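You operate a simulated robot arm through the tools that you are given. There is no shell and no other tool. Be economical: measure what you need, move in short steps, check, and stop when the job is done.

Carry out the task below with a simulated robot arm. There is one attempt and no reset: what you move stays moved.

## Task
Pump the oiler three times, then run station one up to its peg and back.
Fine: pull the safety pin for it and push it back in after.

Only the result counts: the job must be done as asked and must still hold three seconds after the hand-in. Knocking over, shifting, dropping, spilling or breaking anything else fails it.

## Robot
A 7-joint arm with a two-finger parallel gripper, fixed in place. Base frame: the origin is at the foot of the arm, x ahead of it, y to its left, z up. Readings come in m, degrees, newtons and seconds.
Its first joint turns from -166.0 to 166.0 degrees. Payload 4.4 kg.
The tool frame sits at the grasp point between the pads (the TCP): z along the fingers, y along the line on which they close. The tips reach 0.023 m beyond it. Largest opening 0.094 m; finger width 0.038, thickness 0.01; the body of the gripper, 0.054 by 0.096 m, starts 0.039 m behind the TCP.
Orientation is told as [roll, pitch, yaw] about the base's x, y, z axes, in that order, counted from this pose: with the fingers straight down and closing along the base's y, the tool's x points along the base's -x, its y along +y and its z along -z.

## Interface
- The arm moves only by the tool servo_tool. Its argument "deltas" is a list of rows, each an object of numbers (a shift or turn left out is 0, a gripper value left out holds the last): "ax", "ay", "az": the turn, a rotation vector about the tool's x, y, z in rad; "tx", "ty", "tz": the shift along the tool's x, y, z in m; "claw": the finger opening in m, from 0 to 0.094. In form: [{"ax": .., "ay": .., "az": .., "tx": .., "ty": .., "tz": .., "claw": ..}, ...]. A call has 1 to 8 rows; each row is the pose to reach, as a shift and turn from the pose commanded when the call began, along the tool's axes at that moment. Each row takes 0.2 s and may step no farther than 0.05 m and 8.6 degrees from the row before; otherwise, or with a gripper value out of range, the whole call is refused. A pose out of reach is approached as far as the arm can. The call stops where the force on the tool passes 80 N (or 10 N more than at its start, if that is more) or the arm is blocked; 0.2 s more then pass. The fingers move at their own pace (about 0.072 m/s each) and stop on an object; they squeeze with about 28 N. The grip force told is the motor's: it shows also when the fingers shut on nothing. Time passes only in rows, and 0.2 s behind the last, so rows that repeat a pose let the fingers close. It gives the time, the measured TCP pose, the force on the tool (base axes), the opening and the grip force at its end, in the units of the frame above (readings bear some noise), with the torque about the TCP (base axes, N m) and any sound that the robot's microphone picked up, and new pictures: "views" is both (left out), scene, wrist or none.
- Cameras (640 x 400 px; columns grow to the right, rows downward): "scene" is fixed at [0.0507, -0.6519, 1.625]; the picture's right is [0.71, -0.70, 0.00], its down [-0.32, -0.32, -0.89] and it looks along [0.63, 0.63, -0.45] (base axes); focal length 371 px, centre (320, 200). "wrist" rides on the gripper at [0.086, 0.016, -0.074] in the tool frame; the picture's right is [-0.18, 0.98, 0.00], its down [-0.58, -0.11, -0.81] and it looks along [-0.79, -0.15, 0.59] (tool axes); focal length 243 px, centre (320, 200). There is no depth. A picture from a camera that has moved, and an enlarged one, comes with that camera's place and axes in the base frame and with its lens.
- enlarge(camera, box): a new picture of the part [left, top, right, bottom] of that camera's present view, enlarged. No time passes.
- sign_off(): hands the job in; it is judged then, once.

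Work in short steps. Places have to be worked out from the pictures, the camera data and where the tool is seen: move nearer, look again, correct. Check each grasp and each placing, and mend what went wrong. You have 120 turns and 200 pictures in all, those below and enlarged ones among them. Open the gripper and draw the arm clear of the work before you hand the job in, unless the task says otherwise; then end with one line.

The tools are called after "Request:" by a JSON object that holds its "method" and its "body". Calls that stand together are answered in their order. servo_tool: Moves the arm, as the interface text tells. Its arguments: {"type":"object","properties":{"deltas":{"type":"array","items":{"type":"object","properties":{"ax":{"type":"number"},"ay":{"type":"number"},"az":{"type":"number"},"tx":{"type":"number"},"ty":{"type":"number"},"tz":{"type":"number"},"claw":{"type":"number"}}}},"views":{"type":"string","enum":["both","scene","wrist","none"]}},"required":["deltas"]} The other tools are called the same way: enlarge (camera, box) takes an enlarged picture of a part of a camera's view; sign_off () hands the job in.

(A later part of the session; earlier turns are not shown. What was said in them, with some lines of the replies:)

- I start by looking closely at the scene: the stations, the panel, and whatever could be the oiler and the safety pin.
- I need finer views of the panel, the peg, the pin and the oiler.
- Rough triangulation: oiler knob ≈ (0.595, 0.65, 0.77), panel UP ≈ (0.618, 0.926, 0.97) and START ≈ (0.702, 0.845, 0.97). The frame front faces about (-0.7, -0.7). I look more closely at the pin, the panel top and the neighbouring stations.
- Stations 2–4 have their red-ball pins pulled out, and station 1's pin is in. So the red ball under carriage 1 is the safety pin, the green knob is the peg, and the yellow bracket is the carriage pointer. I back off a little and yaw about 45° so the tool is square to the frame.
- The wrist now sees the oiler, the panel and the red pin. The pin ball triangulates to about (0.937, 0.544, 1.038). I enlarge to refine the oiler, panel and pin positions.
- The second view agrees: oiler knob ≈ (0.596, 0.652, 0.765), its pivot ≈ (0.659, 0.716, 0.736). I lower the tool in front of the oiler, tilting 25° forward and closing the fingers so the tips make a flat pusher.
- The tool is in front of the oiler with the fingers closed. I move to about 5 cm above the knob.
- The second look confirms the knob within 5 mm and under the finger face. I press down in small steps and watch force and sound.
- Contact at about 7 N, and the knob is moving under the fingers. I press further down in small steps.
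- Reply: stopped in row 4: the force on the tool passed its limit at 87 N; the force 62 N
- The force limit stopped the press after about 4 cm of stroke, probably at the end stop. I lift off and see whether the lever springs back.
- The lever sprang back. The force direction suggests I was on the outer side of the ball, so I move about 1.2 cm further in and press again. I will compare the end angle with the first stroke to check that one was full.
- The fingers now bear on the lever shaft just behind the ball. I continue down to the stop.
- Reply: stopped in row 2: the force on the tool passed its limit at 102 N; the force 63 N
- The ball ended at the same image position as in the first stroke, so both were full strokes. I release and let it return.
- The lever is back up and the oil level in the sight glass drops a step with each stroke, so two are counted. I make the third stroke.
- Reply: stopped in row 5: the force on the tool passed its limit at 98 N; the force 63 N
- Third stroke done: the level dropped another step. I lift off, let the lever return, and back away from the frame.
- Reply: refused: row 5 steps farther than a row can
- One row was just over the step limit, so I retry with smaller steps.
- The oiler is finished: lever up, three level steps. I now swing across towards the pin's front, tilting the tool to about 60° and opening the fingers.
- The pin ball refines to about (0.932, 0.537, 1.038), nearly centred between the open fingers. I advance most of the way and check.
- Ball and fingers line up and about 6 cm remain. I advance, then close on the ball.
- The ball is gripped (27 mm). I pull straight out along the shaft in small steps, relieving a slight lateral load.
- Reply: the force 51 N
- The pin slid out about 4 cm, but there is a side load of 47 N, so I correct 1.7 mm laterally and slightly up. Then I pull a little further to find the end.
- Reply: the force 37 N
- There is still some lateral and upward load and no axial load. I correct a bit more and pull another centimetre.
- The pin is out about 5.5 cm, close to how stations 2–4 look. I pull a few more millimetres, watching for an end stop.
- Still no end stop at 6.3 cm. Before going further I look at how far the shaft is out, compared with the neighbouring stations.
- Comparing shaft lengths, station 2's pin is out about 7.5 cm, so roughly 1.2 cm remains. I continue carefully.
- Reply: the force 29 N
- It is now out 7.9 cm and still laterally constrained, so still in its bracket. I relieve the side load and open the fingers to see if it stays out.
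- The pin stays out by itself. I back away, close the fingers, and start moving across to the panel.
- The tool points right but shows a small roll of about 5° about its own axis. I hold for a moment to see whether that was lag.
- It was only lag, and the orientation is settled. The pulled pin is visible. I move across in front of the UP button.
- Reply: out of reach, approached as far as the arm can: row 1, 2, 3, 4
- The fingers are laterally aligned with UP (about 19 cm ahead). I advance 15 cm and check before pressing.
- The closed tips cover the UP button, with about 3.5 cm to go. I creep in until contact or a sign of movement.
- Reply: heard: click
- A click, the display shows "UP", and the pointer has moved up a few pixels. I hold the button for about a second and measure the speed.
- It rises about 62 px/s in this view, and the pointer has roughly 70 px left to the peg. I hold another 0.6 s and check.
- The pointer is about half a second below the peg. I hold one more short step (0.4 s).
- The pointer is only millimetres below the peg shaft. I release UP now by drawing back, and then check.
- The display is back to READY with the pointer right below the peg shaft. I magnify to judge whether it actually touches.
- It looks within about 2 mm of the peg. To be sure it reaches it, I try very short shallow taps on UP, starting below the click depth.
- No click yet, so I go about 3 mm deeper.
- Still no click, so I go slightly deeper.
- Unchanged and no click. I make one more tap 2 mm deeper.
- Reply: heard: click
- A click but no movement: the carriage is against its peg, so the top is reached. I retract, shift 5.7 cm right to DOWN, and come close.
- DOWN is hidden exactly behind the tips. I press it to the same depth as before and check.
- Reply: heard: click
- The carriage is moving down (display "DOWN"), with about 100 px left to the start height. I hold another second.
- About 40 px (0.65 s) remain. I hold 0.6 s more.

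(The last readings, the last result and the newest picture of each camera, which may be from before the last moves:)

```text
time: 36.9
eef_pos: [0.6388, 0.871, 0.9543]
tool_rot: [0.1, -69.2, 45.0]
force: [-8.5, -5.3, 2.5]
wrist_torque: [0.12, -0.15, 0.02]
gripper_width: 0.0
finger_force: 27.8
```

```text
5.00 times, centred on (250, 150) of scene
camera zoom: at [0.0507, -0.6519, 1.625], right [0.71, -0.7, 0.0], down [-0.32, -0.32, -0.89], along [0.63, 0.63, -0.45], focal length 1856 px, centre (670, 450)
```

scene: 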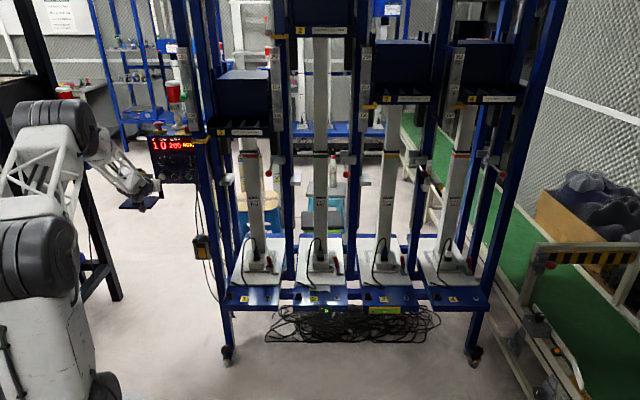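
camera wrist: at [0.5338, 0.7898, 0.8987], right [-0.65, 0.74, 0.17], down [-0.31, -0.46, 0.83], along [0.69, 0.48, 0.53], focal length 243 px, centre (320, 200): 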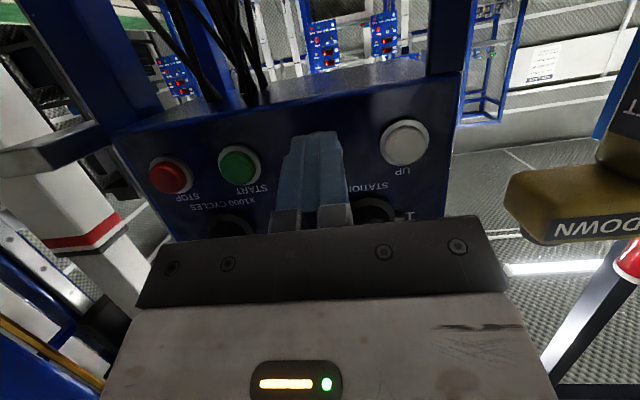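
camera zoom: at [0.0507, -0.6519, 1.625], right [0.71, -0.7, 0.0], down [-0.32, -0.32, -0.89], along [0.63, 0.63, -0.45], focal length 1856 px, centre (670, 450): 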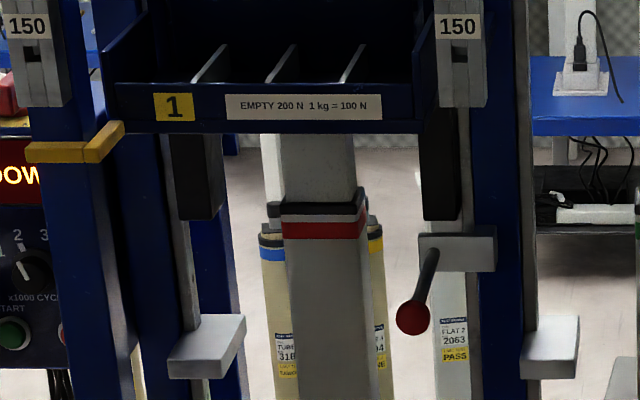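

It is almost at the start height (about 5 px above). I release DOWN now and compare.

Request:
{"method": "servo_tool", "body": {"deltas": [{"tx": 0.0107, "tz": -0.0281}, {"tx": 0.0107, "tz": -0.0281}], "views": "none"}}

Request:
{"method": "enlarge", "body": {"camera": "scene", "box": [205, 110, 295, 190]}}

```text
time: 37.5
eef_pos: [0.6173, 0.8482, 0.9545]
tool_rot: [0.1, -69.2, 44.9]
force: [-0.6, -0.6, 0.0]
wrist_torque: [0.0, 0.0, -0.01]
gripper_width: 0.0
finger_force: 28.2
```

```text
5.00 times, centred on (250, 150) of scene
camera zoom: at [0.0507, -0.6519, 1.625], right [0.71, -0.7, 0.0], down [-0.32, -0.32, -0.89], along [0.63, 0.63, -0.45], focal length 1856 px, centre (670, 450)
```

zoom: 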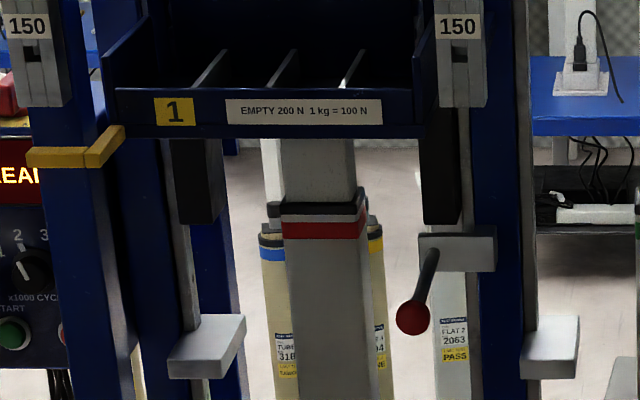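

The carriage is back at its starting height to the pixel and the display reads READY. I retract from the panel and start back towards the pin.

Request:
{"method": "servo_tool", "body": {"deltas": [{"tx": 0.017, "tz": -0.0449}, {"tx": 0.0341, "tz": -0.0898}, {"tx": 0.0511, "tz": -0.1346}, {"tx": 0.0682, "tz": -0.1795}, {"tx": 0.0682, "tz": -0.1795, "ty": -0.045}, {"tx": 0.0682, "tz": -0.1795, "ty": -0.09}, {"tx": 0.0682, "tz": -0.1795, "ty": -0.135}, {"tx": 0.0682, "tz": -0.1795, "ty": -0.18}], "views": "scene"}}

```text
time: 39.3
eef_pos: [0.6077, 0.5843, 0.9555]
tool_rot: [0.1, -69.3, 44.9]
force: [0.2, -0.5, -0.5]
wrist_torque: [0.0, 0.02, 0.02]
gripper_width: 0.0002
finger_force: 28.3
```

scene: 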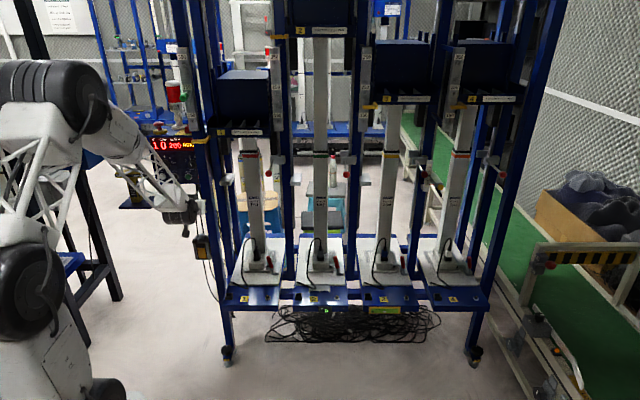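

Clear of the panel. I move on to the pre-grasp pose in front of the pin, opening the fingers and returning to the 60° tilt.

Request:
{"method": "servo_tool", "body": {"deltas": [{"tx": -0.0106, "ty": -0.0379, "tz": -0.0053, "ay": 0.023, "claw": 0.07}, {"tx": -0.0212, "ty": -0.0757, "tz": -0.0105, "ay": 0.046}, {"tx": -0.0318, "ty": -0.1136, "tz": -0.0158, "ay": 0.069}, {"tx": -0.0425, "ty": -0.1514, "tz": -0.021, "ay": 0.091}, {"tx": -0.0531, "ty": -0.1893, "tz": -0.0263, "ay": 0.114}, {"tx": -0.0637, "ty": -0.2271, "tz": -0.0315, "ay": 0.137}, {"tx": -0.0743, "ty": -0.265, "tz": -0.0368, "ay": 0.16}, {"tx": -0.0743, "ty": -0.265, "tz": -0.0368, "ay": 0.16}], "views": "wrist"}}

```text
time: 41.1
eef_pos: [0.7906, 0.3933, 1.0353]
tool_rot: [-0.1, -60.0, 44.8]
force: [-0.5, -0.1, -0.7]
wrist_torque: [-0.01, 0.0, 0.02]
gripper_width: 0.0699
finger_force: 0.1
camera wrist: at [0.7021, 0.3284, 0.9987], right [-0.63, 0.76, 0.16], down [-0.21, -0.37, 0.91], along [0.75, 0.54, 0.39], focal length 243 px, centre (320, 200)
```

wrist: 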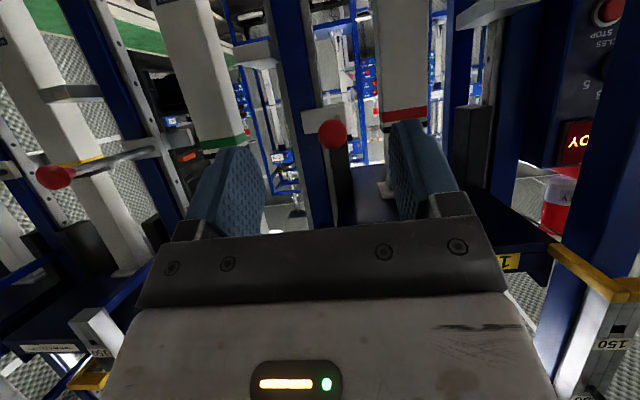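

The ball is ahead between the fingers, where I left it. I advance 12.7 cm and grip it.

Request:
{"method": "servo_tool", "body": {"deltas": [{"tx": -0.0217, "ty": 0.0005, "tz": 0.0363}, {"tx": -0.0435, "ty": 0.001, "tz": 0.0727}, {"tx": -0.0652, "ty": 0.001, "tz": 0.109}, {"tx": -0.0652, "ty": 0.001, "tz": 0.109}, {"tx": -0.0652, "ty": 0.001, "tz": 0.109, "claw": 0}, {"tx": -0.0652, "ty": 0.001, "tz": 0.109, "claw": 0}, {"tx": -0.0652, "ty": 0.001, "tz": 0.109, "claw": 0}], "views": "wrist"}}

```text
time: 42.7
eef_pos: [0.8799, 0.4818, 1.0387]
tool_rot: [0.0, -60.1, 44.9]
force: [0.3, 0.3, -1.6]
wrist_torque: [0.02, -0.05, 0.34]
gripper_width: 0.0275
finger_force: 45.1
camera wrist: at [0.7911, 0.4176, 1.0008], right [-0.63, 0.76, 0.16], down [-0.21, -0.37, 0.91], along [0.75, 0.54, 0.39], focal length 243 px, centre (320, 200)
```

wrist: 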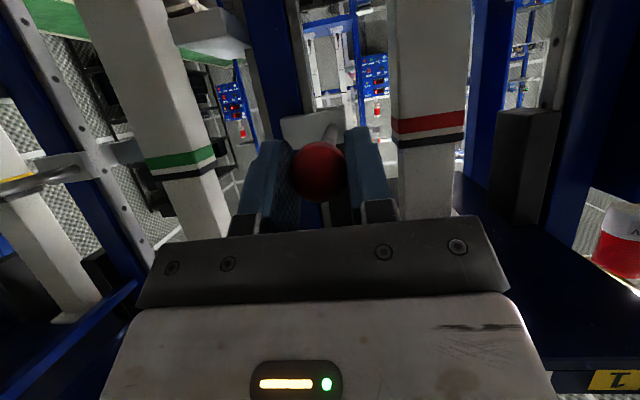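

Gripped with almost no load. I push in 4 cm and check the side forces.

Request:
{"method": "servo_tool", "body": {"deltas": [{"tx": -0.005, "tz": 0.0087}, {"tx": -0.01, "tz": 0.0173}, {"tx": -0.015, "tz": 0.026}, {"tx": -0.02, "tz": 0.0347}], "views": "none"}}

```text
time: 43.7
eef_pos: [0.9086, 0.5104, 1.0374]
tool_rot: [0.0, -60.0, 44.8]
force: [12.7, -14.4, -6.1]
wrist_torque: [0.06, -0.1, 0.27]
gripper_width: 0.0272
finger_force: 44.9
```

Side load is modest. I correct 0.8 mm and push the remaining 4 cm home.

Request:
{"method": "servo_tool", "body": {"deltas": [{"tx": -0.005, "ty": -0.0008, "tz": 0.0087}, {"tx": -0.01, "ty": -0.0008, "tz": 0.0173}, {"tx": -0.015, "ty": -0.0008, "tz": 0.026}, {"tx": -0.0195, "ty": -0.0008, "tz": 0.0338}], "views": "none"}}

```text
time: 44.7
eef_pos: [0.9352, 0.5376, 1.0383]
tool_rot: [0.1, -60.0, 45.0]
force: [-20.1, -28.5, -6.3]
wrist_torque: [-0.17, 0.1, 0.3]
gripper_width: 0.0276
finger_force: 45.0
```

Axial resistance at the original depth shows the pin is seated. I give a small extra push to be sure, then look.

Request:
{"method": "servo_tool", "body": {"deltas": [{"tx": -0.001, "tz": 0.0017}, {"tx": -0.001, "tz": 0.0017}], "views": "none"}}

Request:
{"method": "enlarge", "body": {"camera": "wrist", "box": [240, 90, 420, 230]}}

```text
time: 45.3
eef_pos: [0.9373, 0.5392, 1.0393]
tool_rot: [-0.1, -59.9, 44.9]
force: [-15.0, -33.8, -6.3]
wrist_torque: [-0.27, 0.18, 0.22]
gripper_width: 0.0274
finger_force: 44.7
```

```text
2.86 times, centred on (330, 160) of wrist
camera zoom: at [0.849, 0.4757, 1.0015], right [-0.63, 0.76, 0.16], down [-0.21, -0.37, 0.91], along [0.75, 0.54, 0.39], focal length 693 px, centre (291, 314)
```

zoom: 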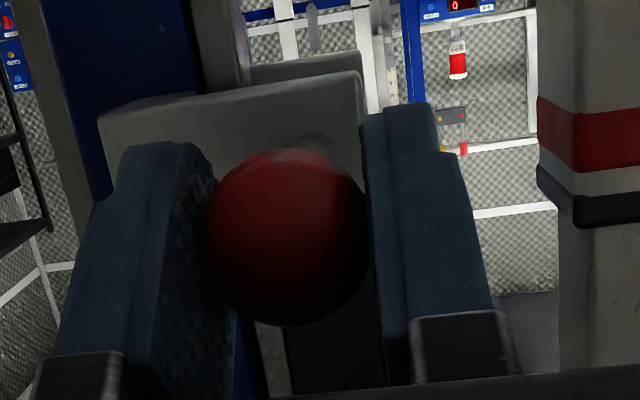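

The pin looks seated as at the start. I open and draw straight back, then compare with the first picture.

Request:
{"method": "servo_tool", "body": {"deltas": [{"claw": 0.05}, {"claw": 0.07}, {"claw": 0.07}, {"tx": 0.02, "tz": -0.0347}, {"tx": 0.043, "tz": -0.0752}, {"tx": 0.0646, "tz": -0.1128}, {"tx": 0.085, "tz": -0.147}, {"tx": 0.1, "tz": -0.173}]}}

Request:
{"method": "enlarge", "body": {"camera": "scene", "box": [205, 110, 295, 190]}}

Request:
{"method": "enlarge", "body": {"camera": "scene", "box": [255, 145, 305, 180]}}

```text
time: 47.1
eef_pos: [0.7974, 0.3982, 1.0392]
tool_rot: [0.0, -60.0, 44.9]
force: [-0.3, -0.5, 0.0]
wrist_torque: [0.0, 0.02, -0.02]
gripper_width: 0.0701
finger_force: 0.1
camera wrist: at [0.7092, 0.334, 1.0016], right [-0.63, 0.76, 0.16], down [-0.21, -0.37, 0.91], along [0.75, 0.54, 0.39], focal length 243 px, centre (320, 200)
```

scene: 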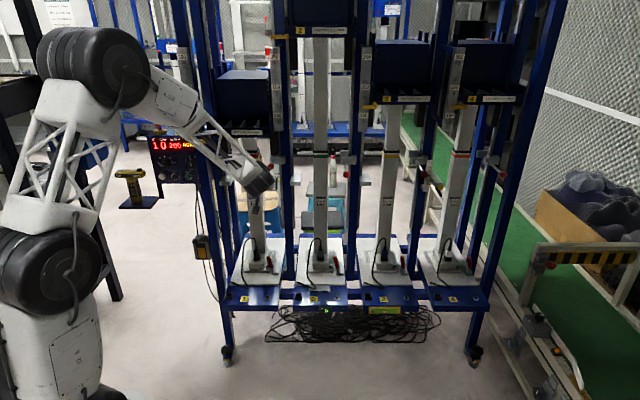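
wrist: 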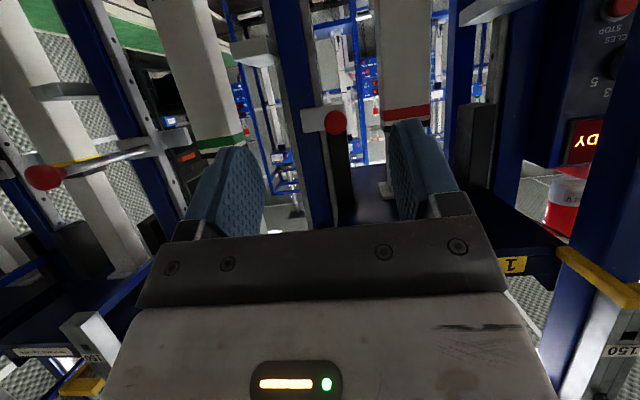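

```text
5.00 times, centred on (250, 150) of scene
camera zoom: at [0.0507, -0.6519, 1.625], right [0.71, -0.7, 0.0], down [-0.32, -0.32, -0.89], along [0.63, 0.63, -0.45], focal length 1856 px, centre (670, 450)
```

zoom: 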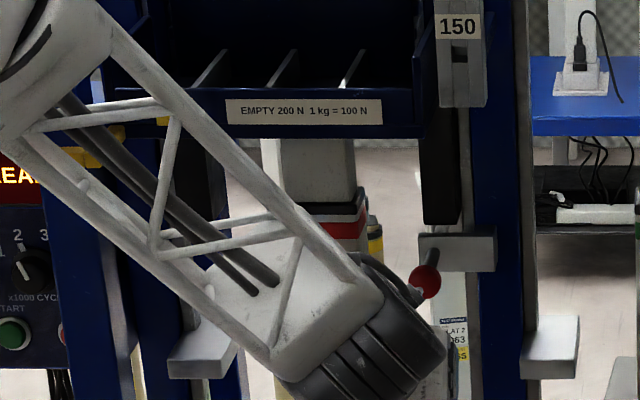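

```text
11.43 times, centred on (280, 162) of scene
camera zoom: at [0.0507, -0.6519, 1.625], right [0.71, -0.7, 0.0], down [-0.32, -0.32, -0.89], along [0.63, 0.63, -0.45], focal length 4243 px, centre (777, 629)
```

zoom: 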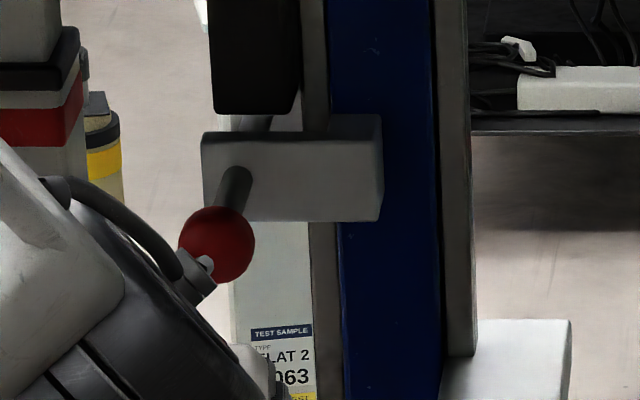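

The pin ball is exactly where it was at the start and the carriage is at its start height. I draw the arm further clear and take a last look.

Request:
{"method": "servo_tool", "body": {"deltas": [{"tx": 0.0225, "tz": -0.039}, {"tx": 0.045, "tz": -0.078}, {"tx": 0.0675, "tz": -0.117}, {"tx": 0.09, "tz": -0.156}, {"tx": 0.09, "tz": -0.156}], "views": "scene"}}

Request:
{"method": "enlarge", "body": {"camera": "scene", "box": [140, 60, 310, 270]}}

```text
time: 48.3
eef_pos: [0.6681, 0.2714, 1.0379]
tool_rot: [0.0, -60.1, 45.0]
force: [-0.4, 0.6, 0.5]
wrist_torque: [-0.01, -0.02, 0.03]
gripper_width: 0.0698
finger_force: 0.0
```

scene: 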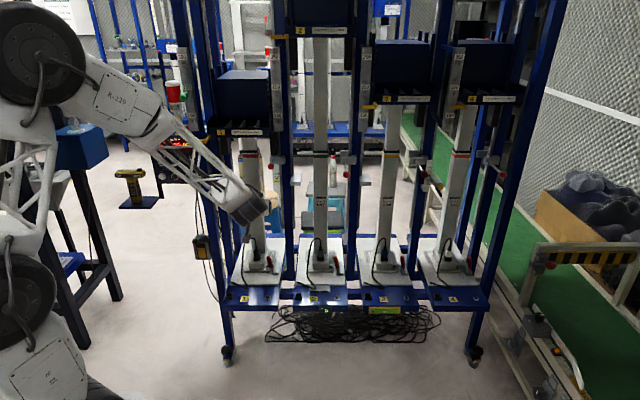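

```text
1.90 times, centred on (225, 165) of scene
camera zoom: at [0.0507, -0.6519, 1.625], right [0.71, -0.7, 0.0], down [-0.32, -0.32, -0.89], along [0.63, 0.63, -0.45], focal length 707 px, centre (501, 267)
```

zoom: 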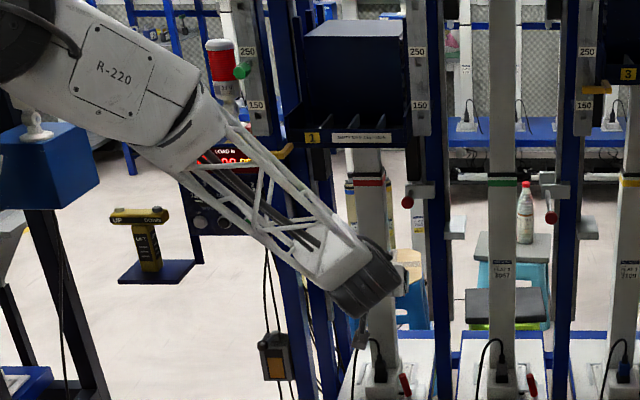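

Everything is in place: the oiler lever is up, the carriage is at its start height, the pin is in, the gripper is open and the arm is clear. I hand in.

Request:
{"method": "sign_off", "body": {}}

```text
The job is handed in.
```

I pumped the oiler three times, pulled station one's safety pin, ran the station up to its green peg and back down to its starting height, and pushed the pin fully back in.
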